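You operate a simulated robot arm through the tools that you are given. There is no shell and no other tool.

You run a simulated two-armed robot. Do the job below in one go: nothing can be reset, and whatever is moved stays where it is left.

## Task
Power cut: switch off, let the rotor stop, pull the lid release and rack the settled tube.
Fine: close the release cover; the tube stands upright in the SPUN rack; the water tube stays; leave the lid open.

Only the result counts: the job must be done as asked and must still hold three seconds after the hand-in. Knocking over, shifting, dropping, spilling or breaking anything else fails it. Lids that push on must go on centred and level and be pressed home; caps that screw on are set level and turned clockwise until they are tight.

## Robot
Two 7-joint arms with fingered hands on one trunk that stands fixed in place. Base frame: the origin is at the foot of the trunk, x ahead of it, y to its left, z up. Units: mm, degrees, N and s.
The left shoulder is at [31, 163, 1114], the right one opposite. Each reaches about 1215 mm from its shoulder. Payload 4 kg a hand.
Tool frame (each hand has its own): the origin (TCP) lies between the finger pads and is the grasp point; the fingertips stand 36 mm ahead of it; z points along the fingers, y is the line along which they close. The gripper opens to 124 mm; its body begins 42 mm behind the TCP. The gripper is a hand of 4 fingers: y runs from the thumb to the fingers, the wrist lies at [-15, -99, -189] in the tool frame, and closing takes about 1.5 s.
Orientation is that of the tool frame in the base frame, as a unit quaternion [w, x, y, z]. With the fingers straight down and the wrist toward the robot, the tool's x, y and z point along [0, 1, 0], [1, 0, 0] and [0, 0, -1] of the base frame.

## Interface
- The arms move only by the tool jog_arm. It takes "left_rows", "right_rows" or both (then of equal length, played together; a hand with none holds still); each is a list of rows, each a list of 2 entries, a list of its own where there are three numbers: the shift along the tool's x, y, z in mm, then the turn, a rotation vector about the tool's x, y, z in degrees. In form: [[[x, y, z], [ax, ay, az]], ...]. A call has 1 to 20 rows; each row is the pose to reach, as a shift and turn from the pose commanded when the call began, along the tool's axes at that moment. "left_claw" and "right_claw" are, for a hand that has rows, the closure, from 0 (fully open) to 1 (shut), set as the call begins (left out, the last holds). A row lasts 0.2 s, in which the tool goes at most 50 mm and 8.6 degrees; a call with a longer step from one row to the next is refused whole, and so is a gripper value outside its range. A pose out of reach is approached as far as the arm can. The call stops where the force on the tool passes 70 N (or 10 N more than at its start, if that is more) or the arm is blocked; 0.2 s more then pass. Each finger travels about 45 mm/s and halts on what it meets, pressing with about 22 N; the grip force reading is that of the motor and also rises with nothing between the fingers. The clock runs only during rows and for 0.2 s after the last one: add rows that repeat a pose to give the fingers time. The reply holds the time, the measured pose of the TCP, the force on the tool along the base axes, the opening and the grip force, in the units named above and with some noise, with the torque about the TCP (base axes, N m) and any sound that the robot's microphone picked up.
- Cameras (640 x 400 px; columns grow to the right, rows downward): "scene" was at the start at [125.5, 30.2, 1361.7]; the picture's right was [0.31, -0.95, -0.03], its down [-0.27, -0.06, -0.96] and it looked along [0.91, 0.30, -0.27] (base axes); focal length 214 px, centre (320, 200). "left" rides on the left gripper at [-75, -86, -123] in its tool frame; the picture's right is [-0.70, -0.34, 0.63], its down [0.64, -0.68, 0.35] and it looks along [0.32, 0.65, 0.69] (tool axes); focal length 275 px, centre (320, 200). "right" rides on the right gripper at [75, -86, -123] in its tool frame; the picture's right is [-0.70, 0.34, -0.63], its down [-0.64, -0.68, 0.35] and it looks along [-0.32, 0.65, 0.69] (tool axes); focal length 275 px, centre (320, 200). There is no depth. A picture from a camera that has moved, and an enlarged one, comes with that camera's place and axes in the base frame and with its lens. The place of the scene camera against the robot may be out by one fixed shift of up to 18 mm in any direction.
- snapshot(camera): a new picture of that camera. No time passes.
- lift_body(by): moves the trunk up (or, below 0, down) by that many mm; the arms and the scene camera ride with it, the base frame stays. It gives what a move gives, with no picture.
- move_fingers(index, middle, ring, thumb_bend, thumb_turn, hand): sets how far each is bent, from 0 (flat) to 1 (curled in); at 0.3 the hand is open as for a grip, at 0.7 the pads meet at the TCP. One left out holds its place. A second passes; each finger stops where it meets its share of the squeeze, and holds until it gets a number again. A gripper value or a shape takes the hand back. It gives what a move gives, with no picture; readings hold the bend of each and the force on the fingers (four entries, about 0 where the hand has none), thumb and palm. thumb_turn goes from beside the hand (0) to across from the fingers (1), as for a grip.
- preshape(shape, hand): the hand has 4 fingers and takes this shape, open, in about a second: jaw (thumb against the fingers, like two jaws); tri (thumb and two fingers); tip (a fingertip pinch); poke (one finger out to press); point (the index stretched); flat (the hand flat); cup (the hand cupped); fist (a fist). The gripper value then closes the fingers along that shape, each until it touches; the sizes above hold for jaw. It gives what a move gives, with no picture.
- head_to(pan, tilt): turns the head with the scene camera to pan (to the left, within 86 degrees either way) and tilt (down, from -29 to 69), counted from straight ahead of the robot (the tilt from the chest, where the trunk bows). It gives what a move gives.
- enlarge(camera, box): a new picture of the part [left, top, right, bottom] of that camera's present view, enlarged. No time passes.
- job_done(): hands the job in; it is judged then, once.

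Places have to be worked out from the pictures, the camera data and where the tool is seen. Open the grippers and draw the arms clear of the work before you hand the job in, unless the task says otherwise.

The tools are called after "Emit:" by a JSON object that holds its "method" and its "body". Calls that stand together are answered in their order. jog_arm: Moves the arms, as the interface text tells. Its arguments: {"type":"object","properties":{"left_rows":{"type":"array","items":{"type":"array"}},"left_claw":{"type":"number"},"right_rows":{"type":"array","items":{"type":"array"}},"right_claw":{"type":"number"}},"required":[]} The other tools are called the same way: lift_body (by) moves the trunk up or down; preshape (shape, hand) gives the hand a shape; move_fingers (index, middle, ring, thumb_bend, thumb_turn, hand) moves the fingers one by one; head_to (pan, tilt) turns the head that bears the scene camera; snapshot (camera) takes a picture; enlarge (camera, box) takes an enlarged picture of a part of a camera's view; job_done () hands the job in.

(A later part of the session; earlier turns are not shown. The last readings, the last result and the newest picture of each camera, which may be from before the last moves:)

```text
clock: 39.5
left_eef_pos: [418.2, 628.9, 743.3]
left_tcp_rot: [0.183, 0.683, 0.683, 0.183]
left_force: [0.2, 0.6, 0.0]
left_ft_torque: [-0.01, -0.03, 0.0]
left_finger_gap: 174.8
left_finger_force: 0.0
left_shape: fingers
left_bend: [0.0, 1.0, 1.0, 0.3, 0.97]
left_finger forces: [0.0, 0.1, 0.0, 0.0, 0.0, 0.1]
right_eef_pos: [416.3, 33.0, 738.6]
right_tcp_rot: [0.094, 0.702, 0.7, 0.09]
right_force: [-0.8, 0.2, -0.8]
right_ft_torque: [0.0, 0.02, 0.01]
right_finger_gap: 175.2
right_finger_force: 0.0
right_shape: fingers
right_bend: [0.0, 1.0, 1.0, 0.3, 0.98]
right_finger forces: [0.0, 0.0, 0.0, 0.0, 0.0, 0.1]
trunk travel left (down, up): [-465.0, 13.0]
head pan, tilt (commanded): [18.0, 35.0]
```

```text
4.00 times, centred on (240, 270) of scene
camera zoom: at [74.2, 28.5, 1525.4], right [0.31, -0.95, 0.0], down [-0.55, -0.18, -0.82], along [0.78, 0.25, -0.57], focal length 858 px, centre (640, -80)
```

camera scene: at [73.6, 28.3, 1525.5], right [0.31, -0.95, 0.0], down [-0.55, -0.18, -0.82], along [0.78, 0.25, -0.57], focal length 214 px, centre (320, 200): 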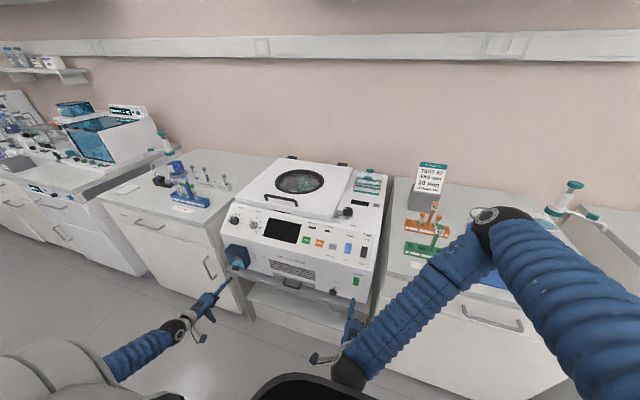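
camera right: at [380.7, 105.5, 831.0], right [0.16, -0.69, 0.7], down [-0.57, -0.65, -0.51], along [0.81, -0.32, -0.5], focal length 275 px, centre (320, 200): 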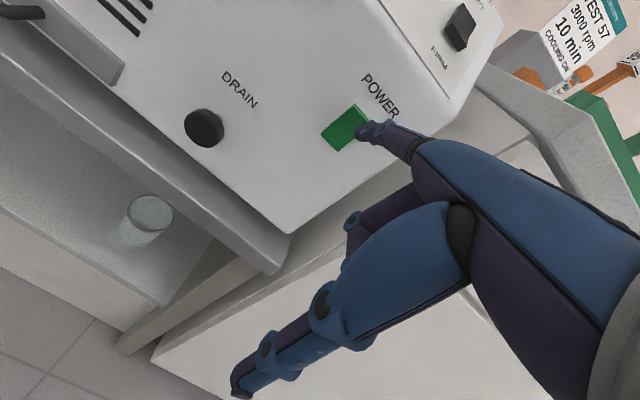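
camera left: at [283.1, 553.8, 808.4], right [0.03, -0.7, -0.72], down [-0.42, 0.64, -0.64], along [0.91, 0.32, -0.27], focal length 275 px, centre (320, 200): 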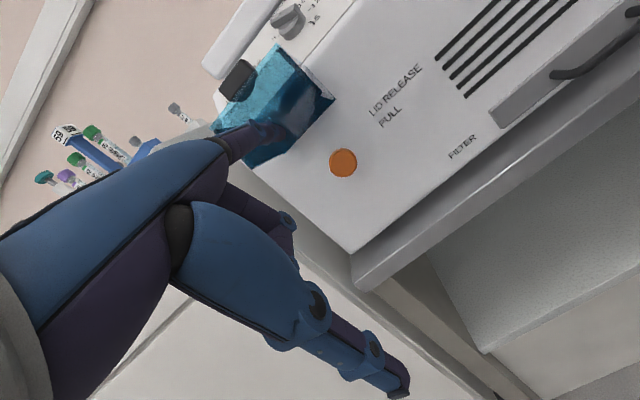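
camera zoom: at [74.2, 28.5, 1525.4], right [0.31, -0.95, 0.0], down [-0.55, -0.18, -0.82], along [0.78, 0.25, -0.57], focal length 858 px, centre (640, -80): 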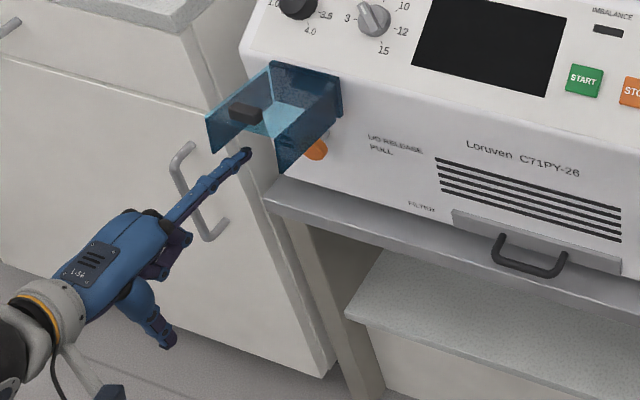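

The cover stays open by itself. I zoom on the orange knob to see its stem and size.

Emit:
{"method": "enlarge", "body": {"camera": "left", "box": [300, 120, 400, 200]}}

Emit:
{"method": "enlarge", "body": {"camera": "scene", "box": [235, 230, 285, 270]}}

```text
5.00 times, centred on (350, 160) of left
camera zoom: at [283.1, 553.8, 808.4], right [0.03, -0.7, -0.72], down [-0.42, 0.64, -0.64], along [0.91, 0.32, -0.27], focal length 1376 px, centre (170, 400)
```

zoom: 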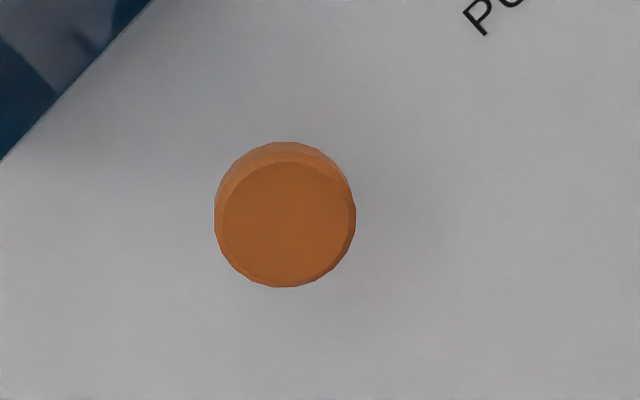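

```text
10.00 times, centred on (260, 250) of scene
camera zoom: at [74.2, 28.5, 1525.4], right [0.31, -0.95, 0.0], down [-0.55, -0.18, -0.82], along [0.78, 0.25, -0.57], focal length 2145 px, centre (920, -300)
```

zoom: 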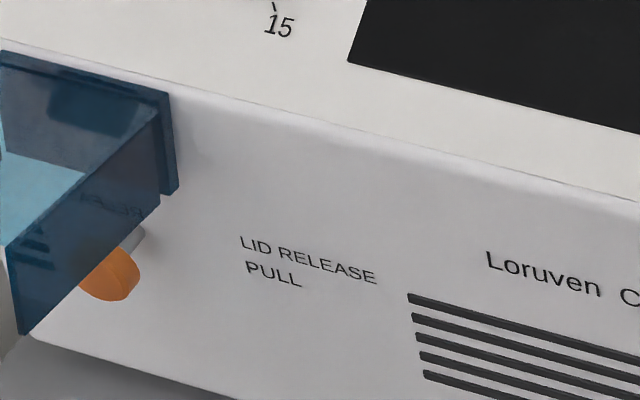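

The knob is a 34 mm disc on a grey stem at about (596, 609, 729), so it can be gripped from the sides. I draw the left hand back and turn it to a handshake pose (fingers forward, closing sideways), then open it.

Emit:
{"method": "jog_arm", "body": {"left_rows": [[[0, -25, 0], [0, 0, 0]], [[0, -44, -2], [0, 0, 0]], [[0, -44, -2], [-3.6, -3.6, -6.2]], [[0, -44, -2], [-7.2, -7.2, -12.4]], [[0, -44, -2], [-10.8, -10.8, -18.7]], [[0, -44, -2], [-14.4, -14.4, -24.9]], [[0, -44, -2], [-18, -18, -31.1]], [[0, -44, -2], [-21.6, -21.6, -37.3]], [[0, -44, -2], [-25.2, -25.2, -43.6]], [[0, -44, -2], [-28.8, -28.8, -49.8]], [[0, -44, -2], [-32.4, -32.4, -56]], [[0, -44, -2], [-36, -36, -62.2]], [[0, -44, -2], [-39.6, -39.6, -68.5]], [[0, -44, -2], [-43.2, -43.2, -74.7]], [[0, -44, -2], [-46.7, -46.7, -80.9]], [[0, -44, -2], [-46.7, -46.7, -80.9]]]}}

Emit:
{"method": "preshape", "body": {"shape": "jaw", "hand": "left"}}

Emit:
{"method": "snapshot", "body": {"camera": "left"}}

Emit:
{"method": "snapshot", "body": {"camera": "scene"}}

```text
clock: 42.9
left_eef_pos: [379.1, 629.3, 724.4]
left_tcp_rot: [0.707, -0.001, 0.707, 0.0]
left_force: [0.5, 0.1, 0.3]
left_ft_torque: [0.02, 0.01, -0.03]
left_finger_gap: 175.2
left_finger_force: 0.1
left_shape: fingers
left_bend: [0.0, 1.0, 1.0, 0.3, 0.97]
left_finger forces: [0.0, 0.0, 0.0, 0.1, 0.0, 0.1]
right_eef_pos: [415.4, 33.1, 739.5]
right_tcp_rot: [0.095, 0.702, 0.7, 0.091]
right_force: [0.4, -1.1, -0.9]
right_ft_torque: [0.0, 0.01, 0.01]
right_finger_gap: 175.3
right_finger_force: 0.0
right_shape: fingers
right_bend: [0.0, 1.0, 1.0, 0.3, 0.98]
right_finger forces: [0.1, 0.0, 0.1, 0.0, 0.0, 0.1]
trunk travel left (down, up): [-465.0, 13.0]
head pan, tilt (commanded): [18.0, 35.0]
```

```text
clock: 43.8
left_eef_pos: [379.0, 628.8, 724.3]
left_tcp_rot: [0.707, 0.0, 0.707, 0.0]
left_force: [0.6, 0.0, 0.0]
left_ft_torque: [0.0, -0.01, -0.02]
left_finger_gap: 123.9
left_finger_force: 0.0
left_shape: jaw
left_bend: [0.3, 0.3, 0.3, 0.3, 0.97]
left_finger forces: [0.0, 0.0, 0.0, 0.0, 0.0, 0.0]
right_eef_pos: [415.9, 33.8, 739.7]
right_tcp_rot: [0.095, 0.702, 0.7, 0.091]
right_force: [0.4, -0.3, 0.0]
right_ft_torque: [-0.02, 0.02, 0.0]
right_finger_gap: 175.2
right_finger_force: 0.0
right_shape: fingers
right_bend: [0.0, 1.0, 1.0, 0.3, 0.98]
right_finger forces: [0.0, 0.0, 0.1, 0.1, 0.0, 0.0]
trunk travel left (down, up): [-465.0, 13.0]
head pan, tilt (commanded): [18.0, 35.0]
```

```text
taken
camera left: at [256.2, 543.5, 799.9], right [0.63, -0.34, 0.7], down [0.35, -0.68, -0.65], along [0.69, 0.65, -0.32], focal length 275 px, centre (320, 200)
```

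left: 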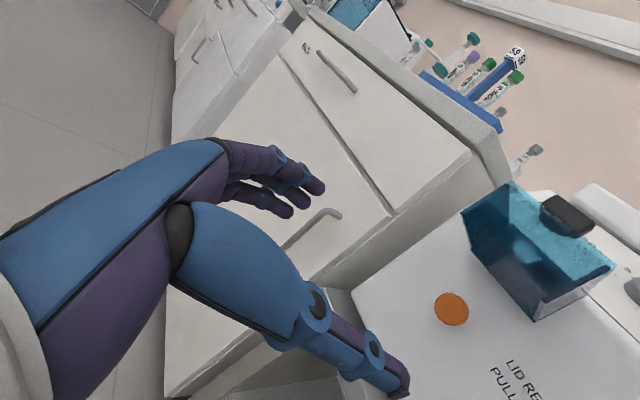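

```text
taken
camera scene: at [73.9, 28.7, 1525.4], right [0.31, -0.95, 0.0], down [-0.55, -0.18, -0.82], along [0.78, 0.25, -0.57], focal length 214 px, centre (320, 200)
```

scene: 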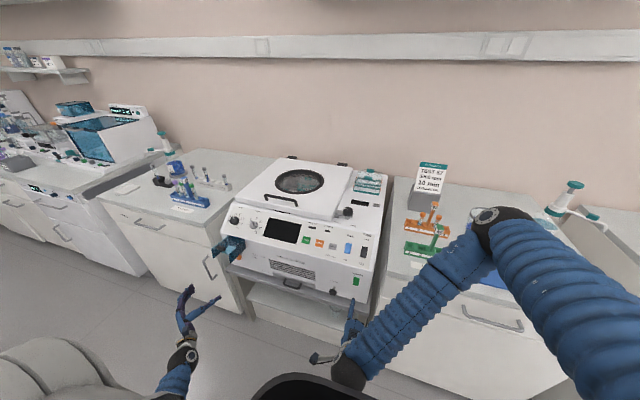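

The handshake pose is reached; from here the knob checks out at (596, 609, 728). I line up on its axis and approach to about 45 mm short of the grasp.

Emit:
{"method": "jog_arm", "body": {"left_rows": [[[-4, -10, 30], [0, 0, 0]], [[-7, -19, 70], [0, 0, 0]], [[-7, -19, 110], [0, 0, 0]], [[-7, -19, 150], [0, 0, 0]], [[-7, -19, 150], [0, 0, 0]]]}}

Emit:
{"method": "snapshot", "body": {"camera": "left"}}

Emit:
{"method": "enlarge", "body": {"camera": "scene", "box": [190, 220, 290, 320]}}

```text
clock: 45.0
left_eef_pos: [529.5, 609.7, 732.8]
left_tcp_rot: [0.707, 0.0, 0.707, -0.001]
left_force: [0.0, -0.5, 0.4]
left_ft_torque: [-0.02, 0.01, -0.01]
left_finger_gap: 124.0
left_finger_force: 0.1
left_shape: jaw
left_bend: [0.3, 0.3, 0.3, 0.3, 0.97]
left_finger forces: [0.0, 0.0, 0.0, 0.1, 0.0, 0.1]
right_eef_pos: [415.5, 33.4, 739.2]
right_tcp_rot: [0.095, 0.701, 0.701, 0.09]
right_force: [-0.7, -0.2, 1.0]
right_ft_torque: [-0.03, -0.02, 0.05]
right_finger_gap: 175.0
right_finger_force: 0.1
right_shape: fingers
right_bend: [0.0, 1.0, 1.0, 0.3, 0.98]
right_finger forces: [0.0, 0.0, 0.0, 0.0, 0.0, 0.1]
trunk travel left (down, up): [-465.0, 13.0]
head pan, tilt (commanded): [18.0, 35.0]
```

```text
taken
camera left: at [406.3, 524.1, 808.0], right [0.63, -0.34, 0.7], down [0.35, -0.68, -0.65], along [0.69, 0.65, -0.32], focal length 275 px, centre (320, 200)
```

left: 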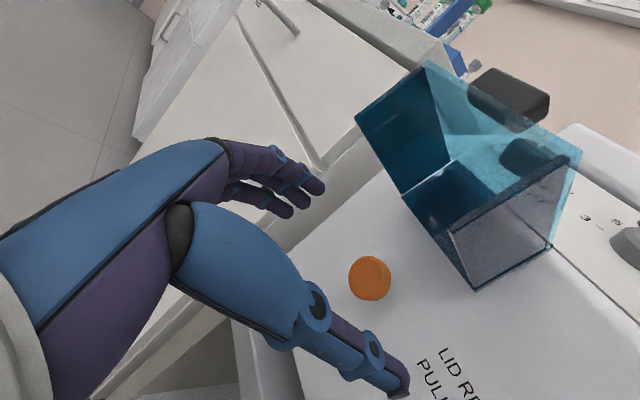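

```text
4.00 times, centred on (240, 270) of scene
camera zoom: at [73.0, 28.6, 1525.5], right [0.31, -0.95, 0.0], down [-0.55, -0.18, -0.82], along [0.78, 0.25, -0.57], focal length 858 px, centre (640, -80)
```

zoom: 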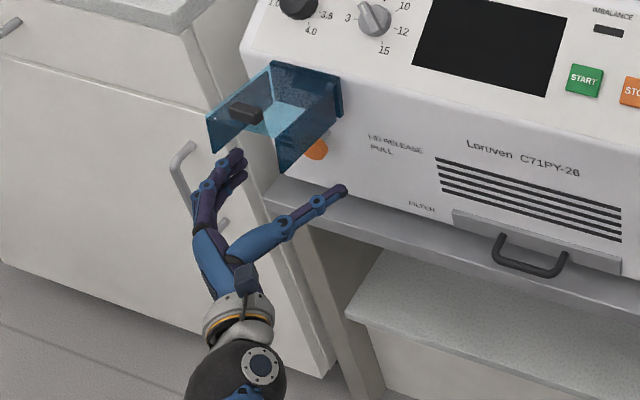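

All is clear of the open cover, and the knob centre is near (595, 609, 727). I move in the last 43 mm and close on it.

Emit:
{"method": "jog_arm", "body": {"left_rows": [[[2, 0, 15], [0, 0, 0]], [[3, 0, 30], [0, 0, 0]], [[3, 0, 42], [0, 0, 0]]]}}

Emit:
{"method": "jog_arm", "body": {"left_rows": [[[0, 0, 0], [0, 0, 0]], [[0, 0, 0], [0, 0, 0]], [[0, 0, 0], [0, 0, 0]], [[0, 0, 0], [0, 0, 0]], [[0, 0, 0], [0, 0, 0]], [[0, 0, 0], [0, 0, 0]], [[0, 0, 0], [0, 0, 0]]], "left_claw": 1}}

Emit:
{"method": "snapshot", "body": {"camera": "left"}}

Emit:
{"method": "enlarge", "body": {"camera": "scene", "box": [210, 220, 290, 300]}}

```text
clock: 45.8
left_eef_pos: [571.0, 608.5, 727.9]
left_tcp_rot: [0.707, 0.0, 0.707, 0.0]
left_force: [-0.5, -0.8, -0.1]
left_ft_torque: [-0.02, 0.0, 0.0]
left_finger_gap: 124.1
left_finger_force: 0.0
left_shape: jaw
left_bend: [0.3, 0.3, 0.3, 0.3, 0.97]
left_finger forces: [0.0, 0.0, 0.0, 0.1, 0.0, 0.1]
right_eef_pos: [417.1, 33.7, 739.3]
right_tcp_rot: [0.095, 0.702, 0.7, 0.091]
right_force: [0.2, -0.4, 0.0]
right_ft_torque: [-0.02, 0.0, 0.01]
right_finger_gap: 175.1
right_finger_force: 0.1
right_shape: fingers
right_bend: [0.0, 1.0, 1.0, 0.3, 0.98]
right_finger forces: [0.0, 0.0, 0.1, 0.0, 0.0, 0.0]
trunk travel left (down, up): [-465.0, 13.0]
head pan, tilt (commanded): [18.0, 35.0]
```

```text
clock: 47.4
left_eef_pos: [571.3, 608.5, 728.5]
left_tcp_rot: [0.707, 0.0, 0.707, 0.0]
left_force: [-2.7, -1.9, 1.1]
left_ft_torque: [-0.01, -0.02, -0.07]
left_finger_gap: 25.7
left_finger_force: 22.3
left_shape: jaw
left_bend: [0.59, 0.59, 0.65, 0.64, 1.0]
left_finger forces: [10.8, 6.9, 0.1, 0.0, 20.0, 0.0]
right_eef_pos: [416.6, 32.5, 739.2]
right_tcp_rot: [0.094, 0.702, 0.7, 0.092]
right_force: [0.8, -1.0, 0.1]
right_ft_torque: [-0.01, -0.01, -0.02]
right_finger_gap: 175.4
right_finger_force: 0.0
right_shape: fingers
right_bend: [0.0, 1.0, 1.0, 0.3, 0.98]
right_finger forces: [0.0, 0.0, 0.0, 0.0, 0.0, 0.0]
trunk travel left (down, up): [-465.0, 13.0]
head pan, tilt (commanded): [18.0, 35.0]
```

```text
taken
camera left: at [447.8, 524.1, 804.1], right [0.63, -0.34, 0.7], down [0.35, -0.68, -0.65], along [0.69, 0.65, -0.32], focal length 275 px, centre (320, 200)
```

left: 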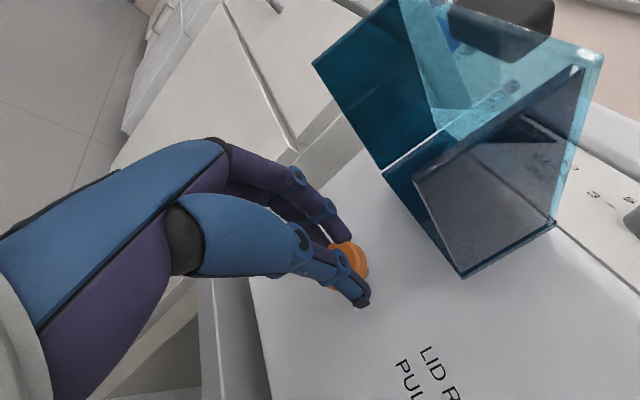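

```text
5.00 times, centred on (250, 260) of scene
camera zoom: at [73.8, 28.2, 1525.4], right [0.31, -0.95, 0.0], down [-0.55, -0.18, -0.82], along [0.78, 0.25, -0.57], focal length 1072 px, centre (670, -100)
```

zoom: 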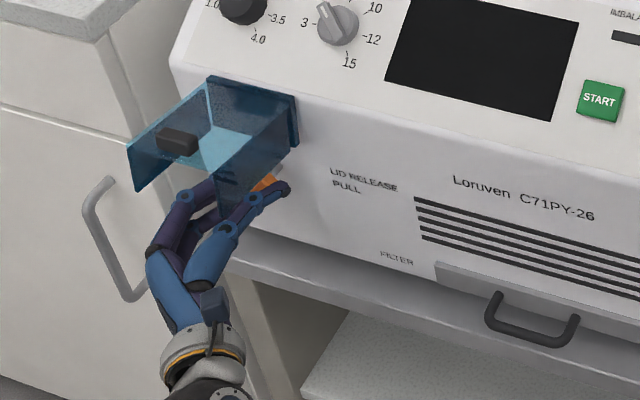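

The knob is gripped by the thumb and two fingers. Before pulling I check the rotor through the window.

Emit:
{"method": "enlarge", "body": {"camera": "scene", "box": [265, 160, 335, 205]}}

Emit:
{"method": "jog_arm", "body": {"left_rows": [[[0, 0, 0], [0, 0, 0]], [[0, 0, 0], [0, 0, 0]], [[0, 0, 0], [0, 0, 0]], [[0, 0, 0], [0, 0, 0]], [[0, 0, 0], [0, 0, 0]]]}}

Emit:
{"method": "enlarge", "body": {"camera": "scene", "box": [265, 160, 335, 205]}}

```text
8.89 times, centred on (300, 182) of scene
camera zoom: at [73.8, 28.2, 1525.4], right [0.31, -0.95, 0.0], down [-0.55, -0.18, -0.82], along [0.78, 0.25, -0.57], focal length 1906 px, centre (498, 356)
```

zoom: 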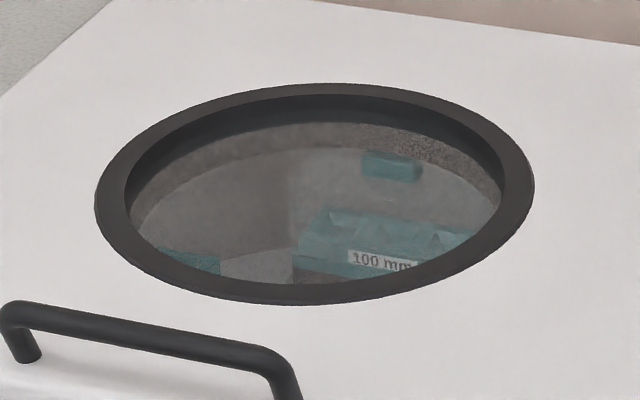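

```text
clock: 48.6
left_eef_pos: [570.1, 609.7, 726.5]
left_tcp_rot: [0.707, 0.0, 0.707, 0.0]
left_force: [-2.7, -3.2, 1.8]
left_ft_torque: [0.0, -0.02, -0.07]
left_finger_gap: 25.3
left_finger_force: 22.2
left_shape: jaw
left_bend: [0.59, 0.59, 0.65, 0.64, 1.0]
left_finger forces: [10.5, 6.7, 0.0, 0.1, 20.6, 0.0]
right_eef_pos: [416.6, 32.9, 739.7]
right_tcp_rot: [0.095, 0.702, 0.7, 0.091]
right_force: [0.1, 0.4, 0.7]
right_ft_torque: [-0.01, 0.0, -0.02]
right_finger_gap: 175.1
right_finger_force: 0.0
right_shape: fingers
right_bend: [0.0, 1.0, 1.0, 0.3, 0.98]
right_finger forces: [0.1, 0.1, 0.0, 0.0, 0.0, 0.0]
trunk travel left (down, up): [-465.0, 13.0]
head pan, tilt (commanded): [18.0, 35.0]
```

```text
8.89 times, centred on (300, 182) of scene
camera zoom: at [73.9, 28.2, 1525.4], right [0.31, -0.95, 0.0], down [-0.55, -0.18, -0.82], along [0.78, 0.25, -0.57], focal length 1906 px, centre (498, 356)
```

zoom: 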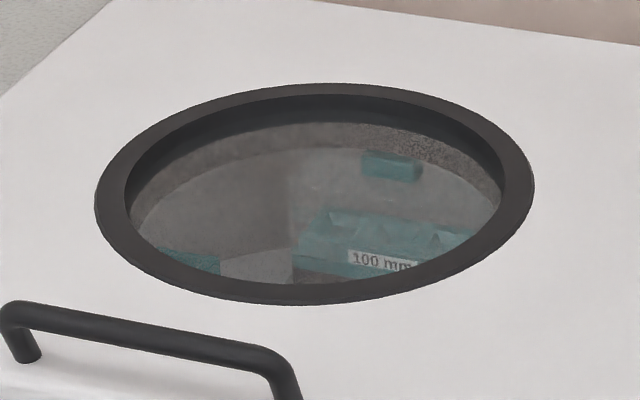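

The rotor stands still over more than a second. I pull the knob straight out in small steps, watching force and sound.

Emit:
{"method": "jog_arm", "body": {"left_rows": [[[0, 0, -5], [0, 0, 0]], [[0, 0, -10], [0, 0, 0]], [[0, 0, -15], [0, 0, 0]], [[0, 0, -20], [0, 0, 0]]]}}

Emit:
{"method": "snapshot", "body": {"camera": "left"}}

Emit:
{"method": "enlarge", "body": {"camera": "scene", "box": [210, 150, 370, 300]}}

```text
clock: 49.6
left_eef_pos: [552.3, 609.5, 727.7]
left_tcp_rot: [0.708, 0.001, 0.707, 0.0]
left_force: [12.1, -2.4, 3.4]
left_ft_torque: [0.06, -0.07, -0.12]
left_finger_gap: 23.6
left_finger_force: 22.0
left_shape: jaw
left_bend: [0.6, 0.59, 0.65, 0.64, 1.0]
left_finger forces: [9.1, 5.6, 0.0, 0.1, 15.1, 0.0]
right_eef_pos: [417.4, 32.0, 738.3]
right_tcp_rot: [0.094, 0.702, 0.7, 0.09]
right_force: [0.0, -0.2, -0.2]
right_ft_torque: [0.01, 0.01, 0.0]
right_finger_gap: 175.3
right_finger_force: 0.1
right_shape: fingers
right_bend: [0.0, 1.0, 1.0, 0.3, 0.98]
right_finger forces: [0.1, 0.1, 0.0, 0.0, 0.0, 0.0]
trunk travel left (down, up): [-465.0, 13.0]
head pan, tilt (commanded): [18.0, 35.0]
```

```text
taken
camera left: at [429.6, 523.5, 804.2], right [0.63, -0.34, 0.7], down [0.35, -0.68, -0.65], along [0.69, 0.65, -0.32], focal length 275 px, centre (320, 200)
```

left: 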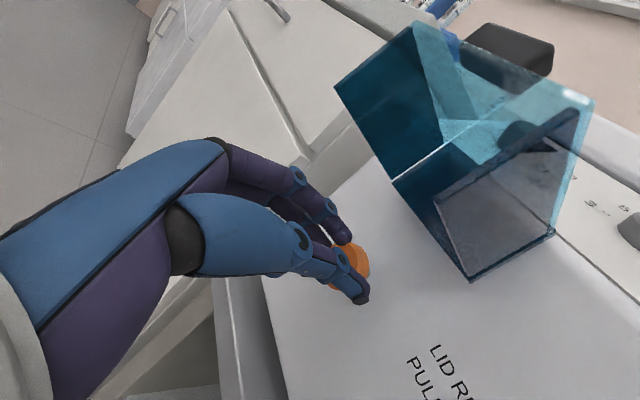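

```text
2.67 times, centred on (290, 225) of scene
camera zoom: at [75.0, 28.0, 1525.4], right [0.31, -0.95, 0.0], down [-0.55, -0.18, -0.82], along [0.78, 0.25, -0.57], focal length 572 px, centre (400, 133)
```

zoom: 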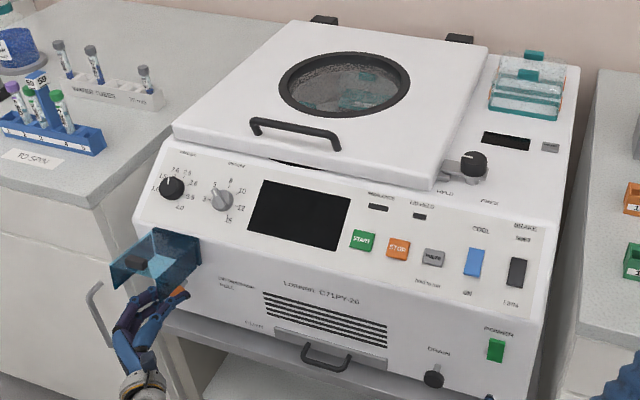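

The knob follows with about 12 N of spring pull. I pull a bit further to be sure the latch lets go.

Emit:
{"method": "jog_arm", "body": {"left_rows": [[[0, 0, -4], [0, 0, 0]], [[0, 0, -8], [0, 0, 0]], [[0, 0, -12], [0, 0, 0]]]}}

Emit:
{"method": "snapshot", "body": {"camera": "left"}}

Emit:
{"method": "enlarge", "body": {"camera": "scene", "box": [210, 150, 370, 300]}}

```text
clock: 50.4
left_eef_pos: [539.1, 610.1, 727.1]
left_tcp_rot: [0.707, 0.0, 0.707, 0.001]
left_force: [-0.1, -0.5, -0.4]
left_ft_torque: [0.02, -0.01, 0.01]
left_finger_gap: 10.2
left_finger_force: 21.9
left_shape: jaw
left_bend: [0.73, 0.73, 0.65, 0.75, 1.0]
left_finger forces: [0.1, 0.0, 0.0, 0.0, 0.1, 0.1]
right_eef_pos: [416.2, 33.4, 740.0]
right_tcp_rot: [0.095, 0.702, 0.7, 0.091]
right_force: [0.2, -0.4, -0.4]
right_ft_torque: [0.02, 0.02, -0.01]
right_finger_gap: 175.3
right_finger_force: 0.1
right_shape: fingers
right_bend: [0.0, 1.0, 1.0, 0.3, 0.98]
right_finger forces: [0.0, 0.0, 0.0, 0.0, 0.0, 0.0]
trunk travel left (down, up): [-465.0, 13.0]
head pan, tilt (commanded): [18.0, 35.0]
```

```text
taken
camera left: at [416.2, 524.7, 803.6], right [0.63, -0.34, 0.7], down [0.35, -0.68, -0.64], along [0.69, 0.65, -0.32], focal length 275 px, centre (320, 200)
```

left: 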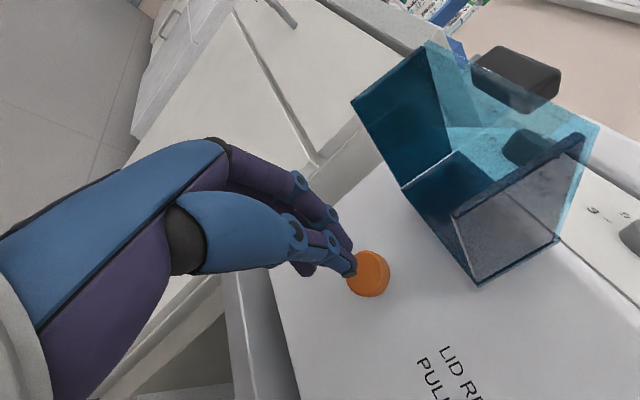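

```text
2.67 times, centred on (290, 225) of scene
camera zoom: at [73.7, 28.7, 1525.4], right [0.31, -0.95, 0.0], down [-0.55, -0.18, -0.82], along [0.78, 0.25, -0.57], focal length 572 px, centre (400, 133)
```

zoom: 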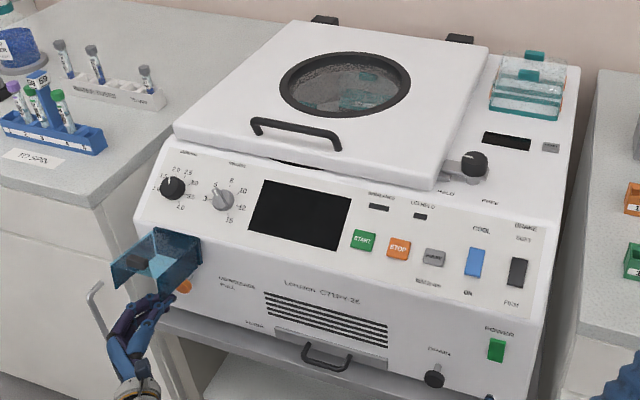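

The fingertips slipped off the disc and it sprang back; the lid shows no change. There is about 20 mm of stem behind the disc (face at x≈630), so I open, go 14 mm deeper than before and grip again.

Emit:
{"method": "jog_arm", "body": {"left_rows": [[[0, 0, -6], [0, 0, 0]], [[0, 0, -6], [0, 0, 0]], [[0, 0, -6], [0, 0, 0]], [[0, 0, -6], [0, 0, 0]], [[0, 0, -6], [0, 0, 0]], [[0, 0, -6], [0, 0, 0]], [[0, 0, 10], [0, 0, 0]], [[0, 0, 25], [0, 0, 0]], [[0, 0, 38], [0, 0, 0]], [[0, 0, 46], [0, 0, 0]]], "left_claw": 0.2}}

Emit:
{"method": "jog_arm", "body": {"left_rows": [[[0, 0, 0], [0, 0, 0]], [[0, 0, 0], [0, 0, 0]], [[0, 0, 0], [0, 0, 0]], [[0, 0, 0], [0, 0, 0]], [[0, 0, 0], [0, 0, 0]], [[0, 0, 0], [0, 0, 0]], [[0, 0, 0], [0, 0, 0]]], "left_claw": 1}}

Emit:
{"method": "snapshot", "body": {"camera": "left"}}

```text
clock: 52.6
left_eef_pos: [585.5, 610.0, 726.7]
left_tcp_rot: [0.707, 0.0, 0.707, 0.0]
left_force: [-0.2, -0.3, -0.4]
left_ft_torque: [-0.02, -0.03, -0.03]
left_finger_gap: 99.0
left_finger_force: 0.0
left_shape: jaw
left_bend: [0.32, 0.35, 0.34, 0.0, 0.98]
left_finger forces: [0.0, 0.1, 0.1, 0.0, 0.0, 0.1]
right_eef_pos: [416.7, 33.6, 740.0]
right_tcp_rot: [0.095, 0.702, 0.7, 0.092]
right_force: [0.6, 0.0, 0.1]
right_ft_torque: [0.01, 0.0, 0.01]
right_finger_gap: 175.3
right_finger_force: 0.2
right_shape: fingers
right_bend: [0.0, 1.0, 1.0, 0.3, 0.98]
right_finger forces: [0.1, 0.0, 0.1, 0.0, 0.0, 0.0]
trunk travel left (down, up): [-465.0, 13.0]
head pan, tilt (commanded): [18.0, 35.0]
```

```text
clock: 54.2
left_eef_pos: [585.7, 609.0, 727.6]
left_tcp_rot: [0.707, -0.001, 0.707, 0.0]
left_force: [-0.9, -7.5, 1.8]
left_ft_torque: [0.0, -0.01, -0.14]
left_finger_gap: 28.9
left_finger_force: 21.9
left_shape: jaw
left_bend: [0.63, 0.64, 0.7, 0.6, 1.0]
left_finger forces: [11.3, 6.2, 0.0, 0.1, 24.1, 0.1]
right_eef_pos: [415.8, 31.0, 740.0]
right_tcp_rot: [0.094, 0.701, 0.701, 0.092]
right_force: [-0.3, 0.1, -0.8]
right_ft_torque: [-0.02, -0.01, 0.01]
right_finger_gap: 174.9
right_finger_force: 0.1
right_shape: fingers
right_bend: [0.0, 1.0, 1.0, 0.3, 0.98]
right_finger forces: [0.0, 0.1, 0.0, 0.1, 0.0, 0.0]
trunk travel left (down, up): [-465.0, 13.0]
head pan, tilt (commanded): [18.0, 35.0]
```

```text
taken
camera left: at [462.4, 523.5, 804.0], right [0.63, -0.34, 0.7], down [0.35, -0.68, -0.65], along [0.69, 0.65, -0.32], focal length 275 px, centre (320, 200)
```

left: 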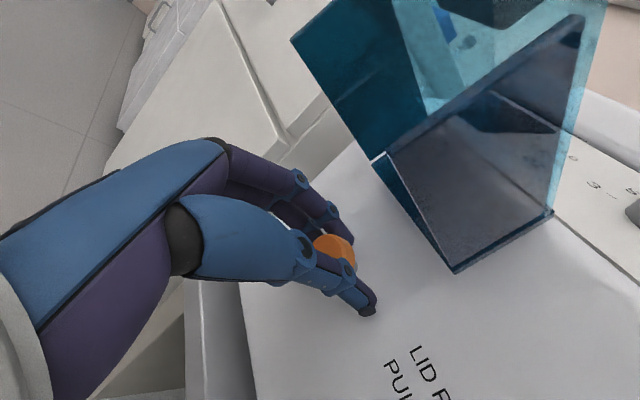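

A deeper grip with firm thumb contact. I pull again in small steps.

Emit:
{"method": "jog_arm", "body": {"left_rows": [[[0, 0, -5], [0, 0, 0]], [[0, 0, -10], [0, 0, 0]], [[0, 0, -15], [0, 0, 0]], [[0, 0, -20], [0, 0, 0]]]}}

Emit:
{"method": "jog_arm", "body": {"left_rows": [[[0, 0, -3], [0, 0, 0]], [[0, 0, -6], [0, 0, 0]]]}}

Emit:
{"method": "snapshot", "body": {"camera": "left"}}

Emit:
{"method": "enlarge", "body": {"camera": "scene", "box": [210, 150, 370, 300]}}

```text
clock: 55.2
left_eef_pos: [568.1, 608.1, 727.6]
left_tcp_rot: [0.707, 0.0, 0.707, -0.001]
left_force: [24.8, -3.3, 0.5]
left_ft_torque: [0.0, 0.0, -0.13]
left_finger_gap: 26.2
left_finger_force: 22.1
left_shape: jaw
left_bend: [0.63, 0.64, 0.7, 0.6, 1.0]
left_finger forces: [15.1, 10.5, 0.2, 0.2, 18.1, 0.1]
right_eef_pos: [418.2, 31.8, 739.7]
right_tcp_rot: [0.094, 0.702, 0.7, 0.091]
right_force: [0.2, -0.6, 0.6]
right_ft_torque: [-0.02, -0.01, 0.06]
right_finger_gap: 175.1
right_finger_force: 0.1
right_shape: fingers
right_bend: [0.0, 1.0, 1.0, 0.3, 0.98]
right_finger forces: [0.0, 0.1, 0.0, 0.0, 0.0, 0.1]
trunk travel left (down, up): [-465.0, 13.0]
head pan, tilt (commanded): [18.0, 35.0]
```

```text
clock: 55.8
left_eef_pos: [562.4, 607.6, 727.9]
left_tcp_rot: [0.707, 0.001, 0.707, -0.001]
left_force: [49.2, -4.3, 5.0]
left_ft_torque: [-0.02, -0.09, -0.55]
left_finger_gap: 22.5
left_finger_force: 22.4
left_shape: jaw
left_bend: [0.63, 0.64, 0.7, 0.61, 1.0]
left_finger forces: [21.6, 19.4, 0.1, 0.1, 15.2, 0.0]
right_eef_pos: [419.0, 32.1, 739.3]
right_tcp_rot: [0.092, 0.702, 0.7, 0.089]
right_force: [-1.2, 0.6, -0.3]
right_ft_torque: [-0.01, 0.0, 0.04]
right_finger_gap: 175.2
right_finger_force: 0.1
right_shape: fingers
right_bend: [0.0, 1.0, 1.0, 0.3, 0.98]
right_finger forces: [0.0, 0.0, 0.0, 0.0, 0.1, 0.0]
trunk travel left (down, up): [-465.0, 13.0]
head pan, tilt (commanded): [18.0, 35.0]
```

```text
taken
camera left: at [440.1, 522.7, 804.2], right [0.63, -0.34, 0.7], down [0.34, -0.68, -0.65], along [0.69, 0.65, -0.32], focal length 275 px, centre (320, 200)
```

left: 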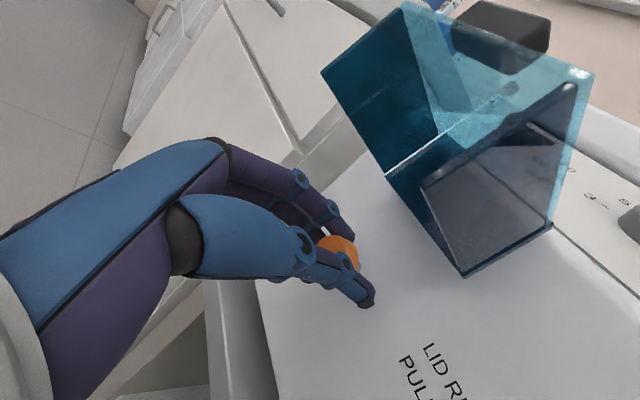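

```text
2.67 times, centred on (290, 225) of scene
camera zoom: at [77.3, 27.9, 1525.3], right [0.31, -0.95, 0.0], down [-0.55, -0.18, -0.82], along [0.78, 0.25, -0.58], focal length 572 px, centre (400, 133)
```

zoom: 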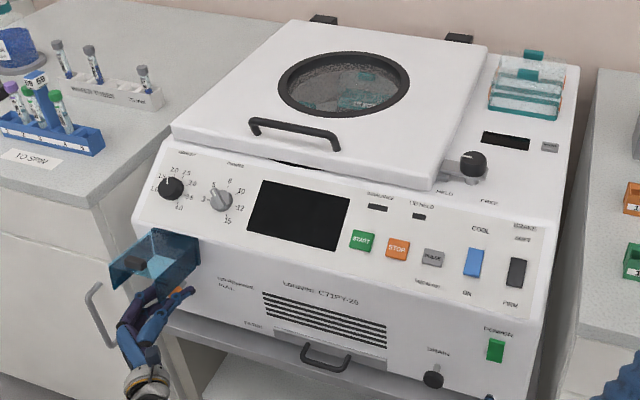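

The pull rose to 49 N at 23 mm, so the knob is at the end of its travel. I look closely at the lid edge and the HOLD/FREE knob while holding the release out.

Emit:
{"method": "enlarge", "body": {"camera": "scene", "box": [340, 175, 400, 225]}}

Emit:
{"method": "enlarge", "body": {"camera": "scene", "box": [225, 180, 345, 250]}}

```text
8.00 times, centred on (370, 200) of scene
camera zoom: at [77.3, 27.9, 1525.3], right [0.31, -0.95, 0.0], down [-0.55, -0.18, -0.82], along [0.78, 0.25, -0.58], focal length 1716 px, centre (-80, 200)
```

zoom: 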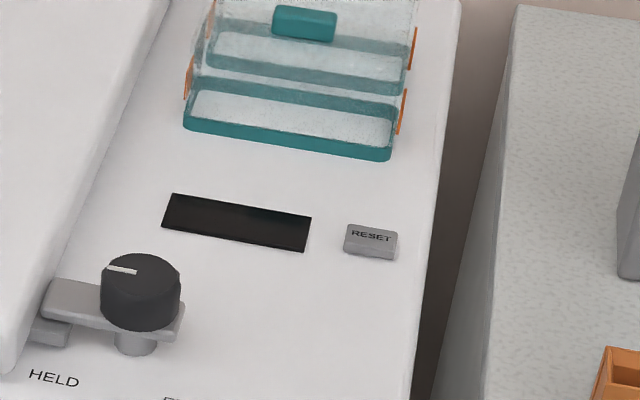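

```text
5.33 times, centred on (285, 215) of scene
camera zoom: at [77.3, 27.9, 1525.3], right [0.31, -0.95, 0.0], down [-0.55, -0.18, -0.82], along [0.78, 0.25, -0.58], focal length 1144 px, centre (507, 120)
```

zoom: 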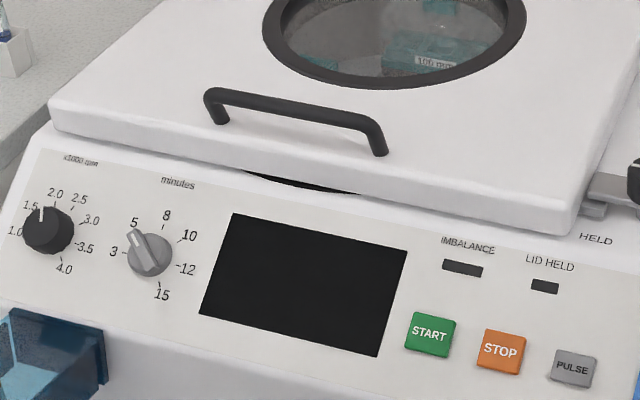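

The black knob is a swing catch whose arm lies over the lid's ear (HELD); it will have to be turned to FREE. I ease the release knob back in and let go of it.

Emit:
{"method": "jog_arm", "body": {"left_rows": [[[0, 0, 6], [0, 0, 0]], [[0, 0, 12], [0, 0, 0]], [[0, 0, 18], [0, 0, 0]], [[0, 0, 23], [0, 0, 0]]]}}

Emit:
{"method": "jog_arm", "body": {"left_rows": [[[0, 0, 0], [0, 0, 0]], [[0, 0, 0], [0, 0, 0]], [[0, 0, 0], [0, 0, 0]], [[0, 0, 0], [0, 0, 0]], [[0, 0, 0], [0, 0, 0]], [[0, 0, 0], [0, 0, 0]], [[0, 0, -30], [0, 0, 0]], [[0, 0, -70], [0, 0, 0]], [[0, 0, -110], [0, 0, 0]], [[0, 0, -150], [0, 0, 0]], [[0, 0, -180], [0, 0, 0]]], "left_claw": 0}}

Emit:
{"method": "snapshot", "body": {"camera": "left"}}

Emit:
{"method": "snapshot", "body": {"camera": "scene"}}

```text
clock: 56.8
left_eef_pos: [580.8, 609.1, 727.5]
left_tcp_rot: [0.707, 0.0, 0.707, 0.001]
left_force: [0.6, -8.2, 9.6]
left_ft_torque: [0.01, -0.2, -0.5]
left_finger_gap: 24.2
left_finger_force: 21.9
left_shape: jaw
left_bend: [0.64, 0.65, 0.7, 0.61, 0.99]
left_finger forces: [15.3, 10.8, 0.1, 0.0, 27.9, 0.0]
right_eef_pos: [415.3, 31.3, 738.7]
right_tcp_rot: [0.094, 0.702, 0.7, 0.091]
right_force: [1.0, 0.0, -0.2]
right_ft_torque: [0.0, -0.01, 0.0]
right_finger_gap: 175.0
right_finger_force: 0.0
right_shape: fingers
right_bend: [0.0, 1.0, 1.0, 0.3, 0.98]
right_finger forces: [0.1, 0.0, 0.1, 0.0, 0.1, 0.1]
trunk travel left (down, up): [-465.0, 13.0]
head pan, tilt (commanded): [18.0, 35.0]
```

```text
clock: 59.2
left_eef_pos: [401.0, 609.5, 728.3]
left_tcp_rot: [0.707, 0.0, 0.707, 0.0]
left_force: [-1.3, -0.5, -0.5]
left_ft_torque: [0.02, 0.0, -0.01]
left_finger_gap: 123.7
left_finger_force: 0.0
left_shape: jaw
left_bend: [0.3, 0.3, 0.3, 0.3, 0.98]
left_finger forces: [0.0, 0.1, 0.1, 0.1, 0.1, 0.1]
right_eef_pos: [417.4, 32.6, 739.2]
right_tcp_rot: [0.095, 0.701, 0.701, 0.091]
right_force: [-0.3, 0.1, -0.2]
right_ft_torque: [-0.02, 0.04, -0.02]
right_finger_gap: 175.2
right_finger_force: 0.0
right_shape: fingers
right_bend: [0.0, 1.0, 1.0, 0.3, 0.98]
right_finger forces: [0.0, 0.0, 0.0, 0.1, 0.0, 0.1]
trunk travel left (down, up): [-465.0, 13.0]
head pan, tilt (commanded): [18.0, 35.0]
```

```text
taken
camera left: at [279.0, 523.7, 804.8], right [0.63, -0.34, 0.7], down [0.35, -0.68, -0.64], along [0.69, 0.65, -0.32], focal length 275 px, centre (320, 200)
```

left: 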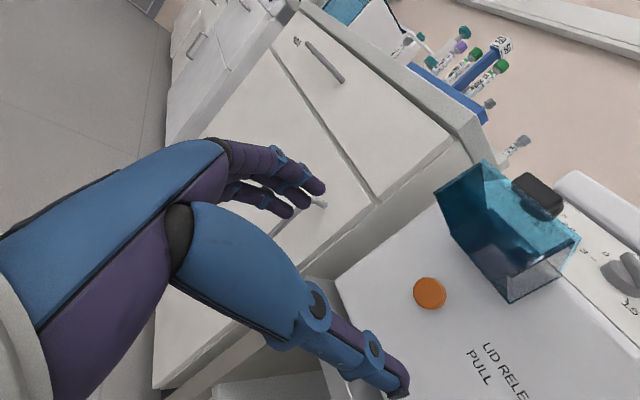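

```text
taken
camera scene: at [73.6, 28.5, 1525.5], right [0.31, -0.95, 0.0], down [-0.55, -0.18, -0.82], along [0.78, 0.25, -0.57], focal length 214 px, centre (320, 200)
```

scene: 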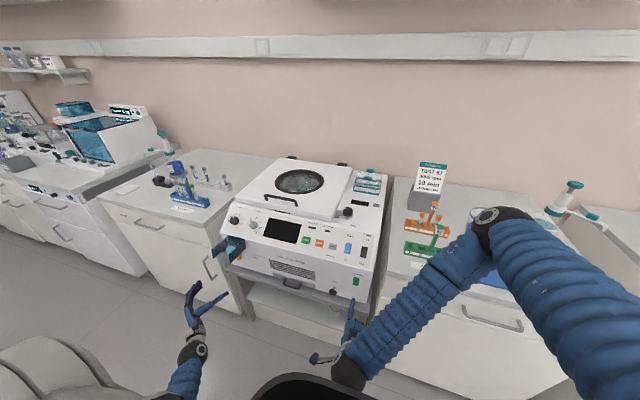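

The release knob is back in and the cover stays open for now. I raise the right hand over the machine to look at the HELD/FREE catch (about (826, 141, 936)).

Emit:
{"method": "jog_arm", "body": {"right_rows": [[[0, 12, -44], [2, 0, 0]], [[0, 24, -88], [4, 0, 0]], [[0, 35, -131], [6, 0, 0]], [[0, 47, -174], [8, 0, 0]], [[0, 58, -218], [10, 0, 0]], [[0, 70, -261], [12, 0, 0]], [[0, 82, -304], [15, 0, 0]], [[21, 119, -294], [15, 0, 0]], [[42, 156, -284], [15, 0, 0]], [[63, 193, -274], [15, 0, 0]], [[84, 230, -264], [15, 0, 0]], [[105, 267, -254], [15, 0, 0]], [[126, 304, -244], [15, 0, 0]], [[146, 340, -235], [15, 0, 0]]]}}

Emit:
{"method": "preshape", "body": {"shape": "jaw", "hand": "right"}}

Emit:
{"method": "snapshot", "body": {"camera": "right"}}

Emit:
{"method": "snapshot", "body": {"camera": "scene"}}

```text
clock: 62.2
left_eef_pos: [402.1, 610.4, 727.3]
left_tcp_rot: [0.707, 0.0, 0.708, -0.001]
left_force: [0.3, -0.4, -0.9]
left_ft_torque: [0.02, -0.04, 0.0]
left_finger_gap: 124.0
left_finger_force: 0.1
left_shape: jaw
left_bend: [0.3, 0.3, 0.3, 0.3, 0.98]
left_finger forces: [0.0, 0.1, 0.0, 0.0, 0.1, 0.0]
right_eef_pos: [686.2, 181.2, 1054.6]
right_tcp_rot: [0.001, 0.708, 0.706, -0.001]
right_force: [-0.2, 0.3, 0.1]
right_ft_torque: [0.0, 0.01, 0.0]
right_finger_gap: 175.3
right_finger_force: 0.1
right_shape: fingers
right_bend: [0.0, 1.0, 1.0, 0.3, 0.98]
right_finger forces: [0.0, 0.1, 0.0, 0.0, 0.0, 0.0]
trunk travel left (down, up): [-465.0, 13.0]
head pan, tilt (commanded): [18.0, 35.0]
```

```text
clock: 63.1
left_eef_pos: [401.7, 609.1, 727.7]
left_tcp_rot: [0.707, -0.001, 0.708, 0.0]
left_force: [0.2, -0.4, 0.3]
left_ft_torque: [0.01, 0.01, 0.0]
left_finger_gap: 123.6
left_finger_force: 0.1
left_shape: jaw
left_bend: [0.3, 0.3, 0.3, 0.3, 0.98]
left_finger forces: [0.0, 0.0, 0.0, 0.0, 0.1, 0.1]
right_eef_pos: [684.1, 180.3, 1053.3]
right_tcp_rot: [0.001, 0.708, 0.706, -0.002]
right_force: [0.4, -1.2, -0.6]
right_ft_torque: [-0.02, -0.02, 0.02]
right_finger_gap: 123.8
right_finger_force: 0.1
right_shape: jaw
right_bend: [0.3, 0.3, 0.3, 0.3, 0.98]
right_finger forces: [0.1, 0.0, 0.0, 0.0, 0.0, 0.0]
trunk travel left (down, up): [-465.0, 13.0]
head pan, tilt (commanded): [18.0, 35.0]
```

```text
taken
camera right: at [599.4, 256.6, 1176.8], right [0.33, -0.69, 0.64], down [-0.68, -0.64, -0.34], along [0.65, -0.32, -0.69], focal length 275 px, centre (320, 200)
```

right: 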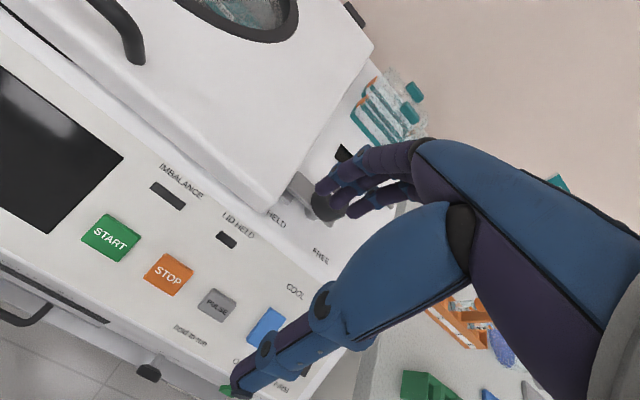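

```text
taken
camera scene: at [74.3, 28.8, 1525.4], right [0.31, -0.95, 0.0], down [-0.55, -0.18, -0.82], along [0.78, 0.25, -0.57], focal length 214 px, centre (320, 200)
```

scene: 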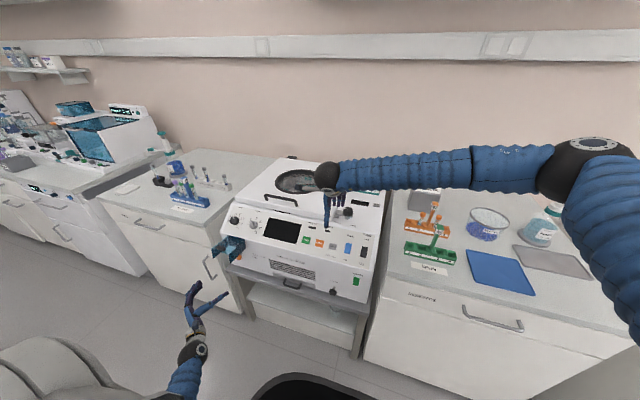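

The fingers cover the catch, so I shift the hand right and up for a clear look.

Emit:
{"method": "jog_arm", "body": {"right_rows": [[[-40, 5, -15], [0, 0, 0]], [[-80, 10, -30], [0, 0, 0]], [[-100, 10, -40], [0, 0, 0]]]}}

Emit:
{"method": "snapshot", "body": {"camera": "right"}}

Emit:
{"method": "enlarge", "body": {"camera": "right", "box": [130, 60, 330, 210]}}

```text
clock: 63.9
left_eef_pos: [402.2, 609.1, 729.6]
left_tcp_rot: [0.707, -0.001, 0.707, 0.0]
left_force: [-0.1, 0.1, -0.8]
left_ft_torque: [0.01, 0.01, 0.02]
left_finger_gap: 123.7
left_finger_force: 0.1
left_shape: jaw
left_bend: [0.3, 0.3, 0.3, 0.3, 0.98]
left_finger forces: [0.0, 0.0, 0.0, 0.1, 0.1, 0.0]
right_eef_pos: [693.6, 81.2, 1094.6]
right_tcp_rot: [0.002, 0.708, 0.706, -0.001]
right_force: [-0.3, -0.4, 0.5]
right_ft_torque: [-0.01, 0.01, 0.04]
right_finger_gap: 124.1
right_finger_force: 0.0
right_shape: jaw
right_bend: [0.3, 0.3, 0.3, 0.3, 0.98]
right_finger forces: [0.0, 0.1, 0.0, 0.0, 0.1, 0.1]
trunk travel left (down, up): [-465.0, 13.0]
head pan, tilt (commanded): [18.0, 35.0]
```

```text
taken
camera right: at [607.7, 156.1, 1216.8], right [0.34, -0.69, 0.64], down [-0.68, -0.65, -0.34], along [0.65, -0.32, -0.69], focal length 275 px, centre (320, 200)
```

right: 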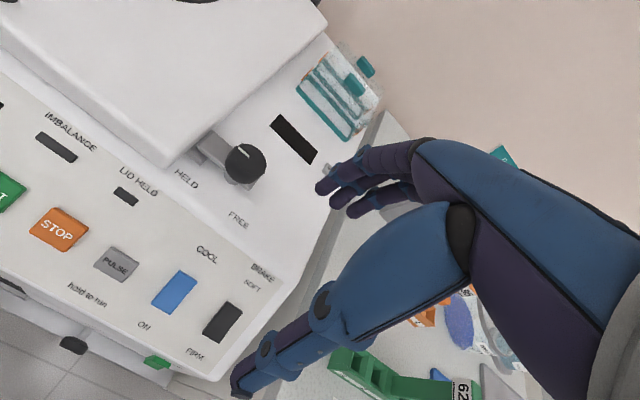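

```text
2.67 times, centred on (230, 135) of right
camera zoom: at [607.7, 156.1, 1216.8], right [0.34, -0.69, 0.64], down [-0.68, -0.65, -0.34], along [0.65, -0.32, -0.69], focal length 734 px, centre (560, 373)
```

zoom: 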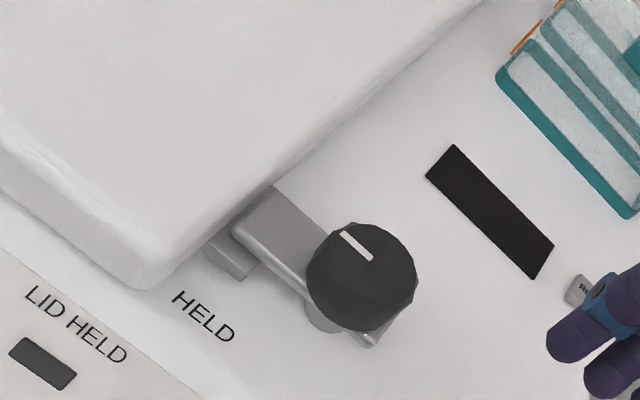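

The catch is a knob (top at about (833, 143, 940), ~44 mm across) with an arm over the lid's ear; HELD is to its left, FREE to its right. I bring the right hand above the knob.

Emit:
{"method": "jog_arm", "body": {"right_rows": [[[16, 35, 20], [0, 0, 0]], [[32, 70, 45], [0, 0, 0]], [[48, 105, 70], [0, 0, 0]], [[62.3, 139.4, 95], [0, 0, 0]], [[62.3, 139.4, 95], [0, 0, 0]]]}}

Emit:
{"method": "snapshot", "body": {"camera": "right"}}

Emit:
{"method": "enlarge", "body": {"camera": "scene", "box": [320, 160, 400, 220]}}

```text
clock: 65.1
left_eef_pos: [401.5, 609.1, 729.9]
left_tcp_rot: [0.708, 0.001, 0.707, 0.0]
left_force: [0.0, 0.5, 0.4]
left_ft_torque: [0.01, 0.0, -0.01]
left_finger_gap: 123.7
left_finger_force: 0.1
left_shape: jaw
left_bend: [0.3, 0.3, 0.3, 0.3, 0.98]
left_finger forces: [0.0, 0.0, 0.0, 0.0, 0.0, 0.0]
right_eef_pos: [832.7, 141.8, 999.7]
right_tcp_rot: [0.001, 0.709, 0.705, -0.001]
right_force: [-0.6, 0.7, 0.1]
right_ft_torque: [0.0, -0.04, -0.01]
right_finger_gap: 124.0
right_finger_force: 0.0
right_shape: jaw
right_bend: [0.3, 0.3, 0.3, 0.3, 0.98]
right_finger forces: [0.0, 0.0, 0.0, 0.0, 0.0, 0.0]
trunk travel left (down, up): [-465.0, 13.0]
head pan, tilt (commanded): [18.0, 35.0]
```

```text
taken
camera right: at [747.3, 218.6, 1122.2], right [0.33, -0.69, 0.64], down [-0.68, -0.64, -0.34], along [0.65, -0.32, -0.69], focal length 275 px, centre (320, 200)
```

right: 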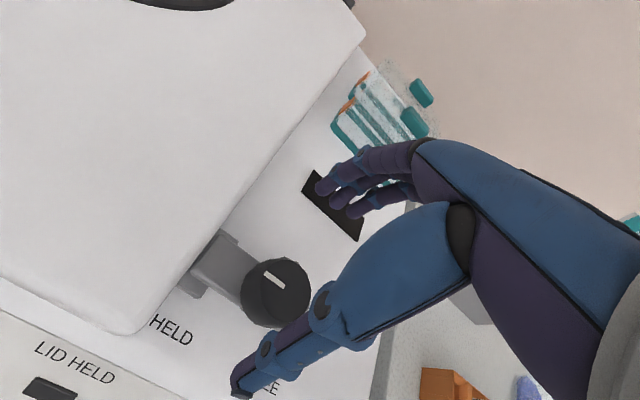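

```text
6.67 times, centred on (360, 190) of scene
camera zoom: at [73.1, 27.6, 1525.5], right [0.31, -0.95, 0.0], down [-0.55, -0.18, -0.82], along [0.78, 0.25, -0.57], focal length 1430 px, centre (53, 267)
```

zoom: 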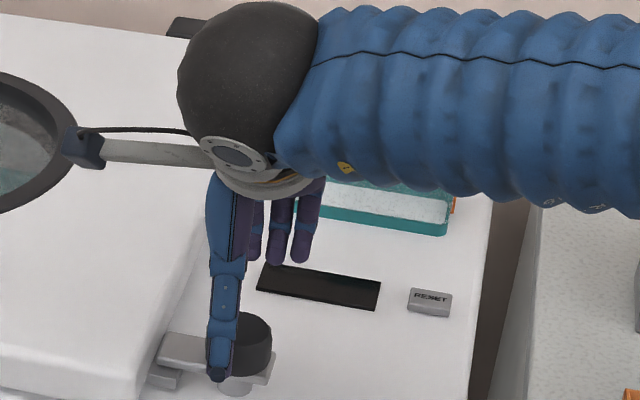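

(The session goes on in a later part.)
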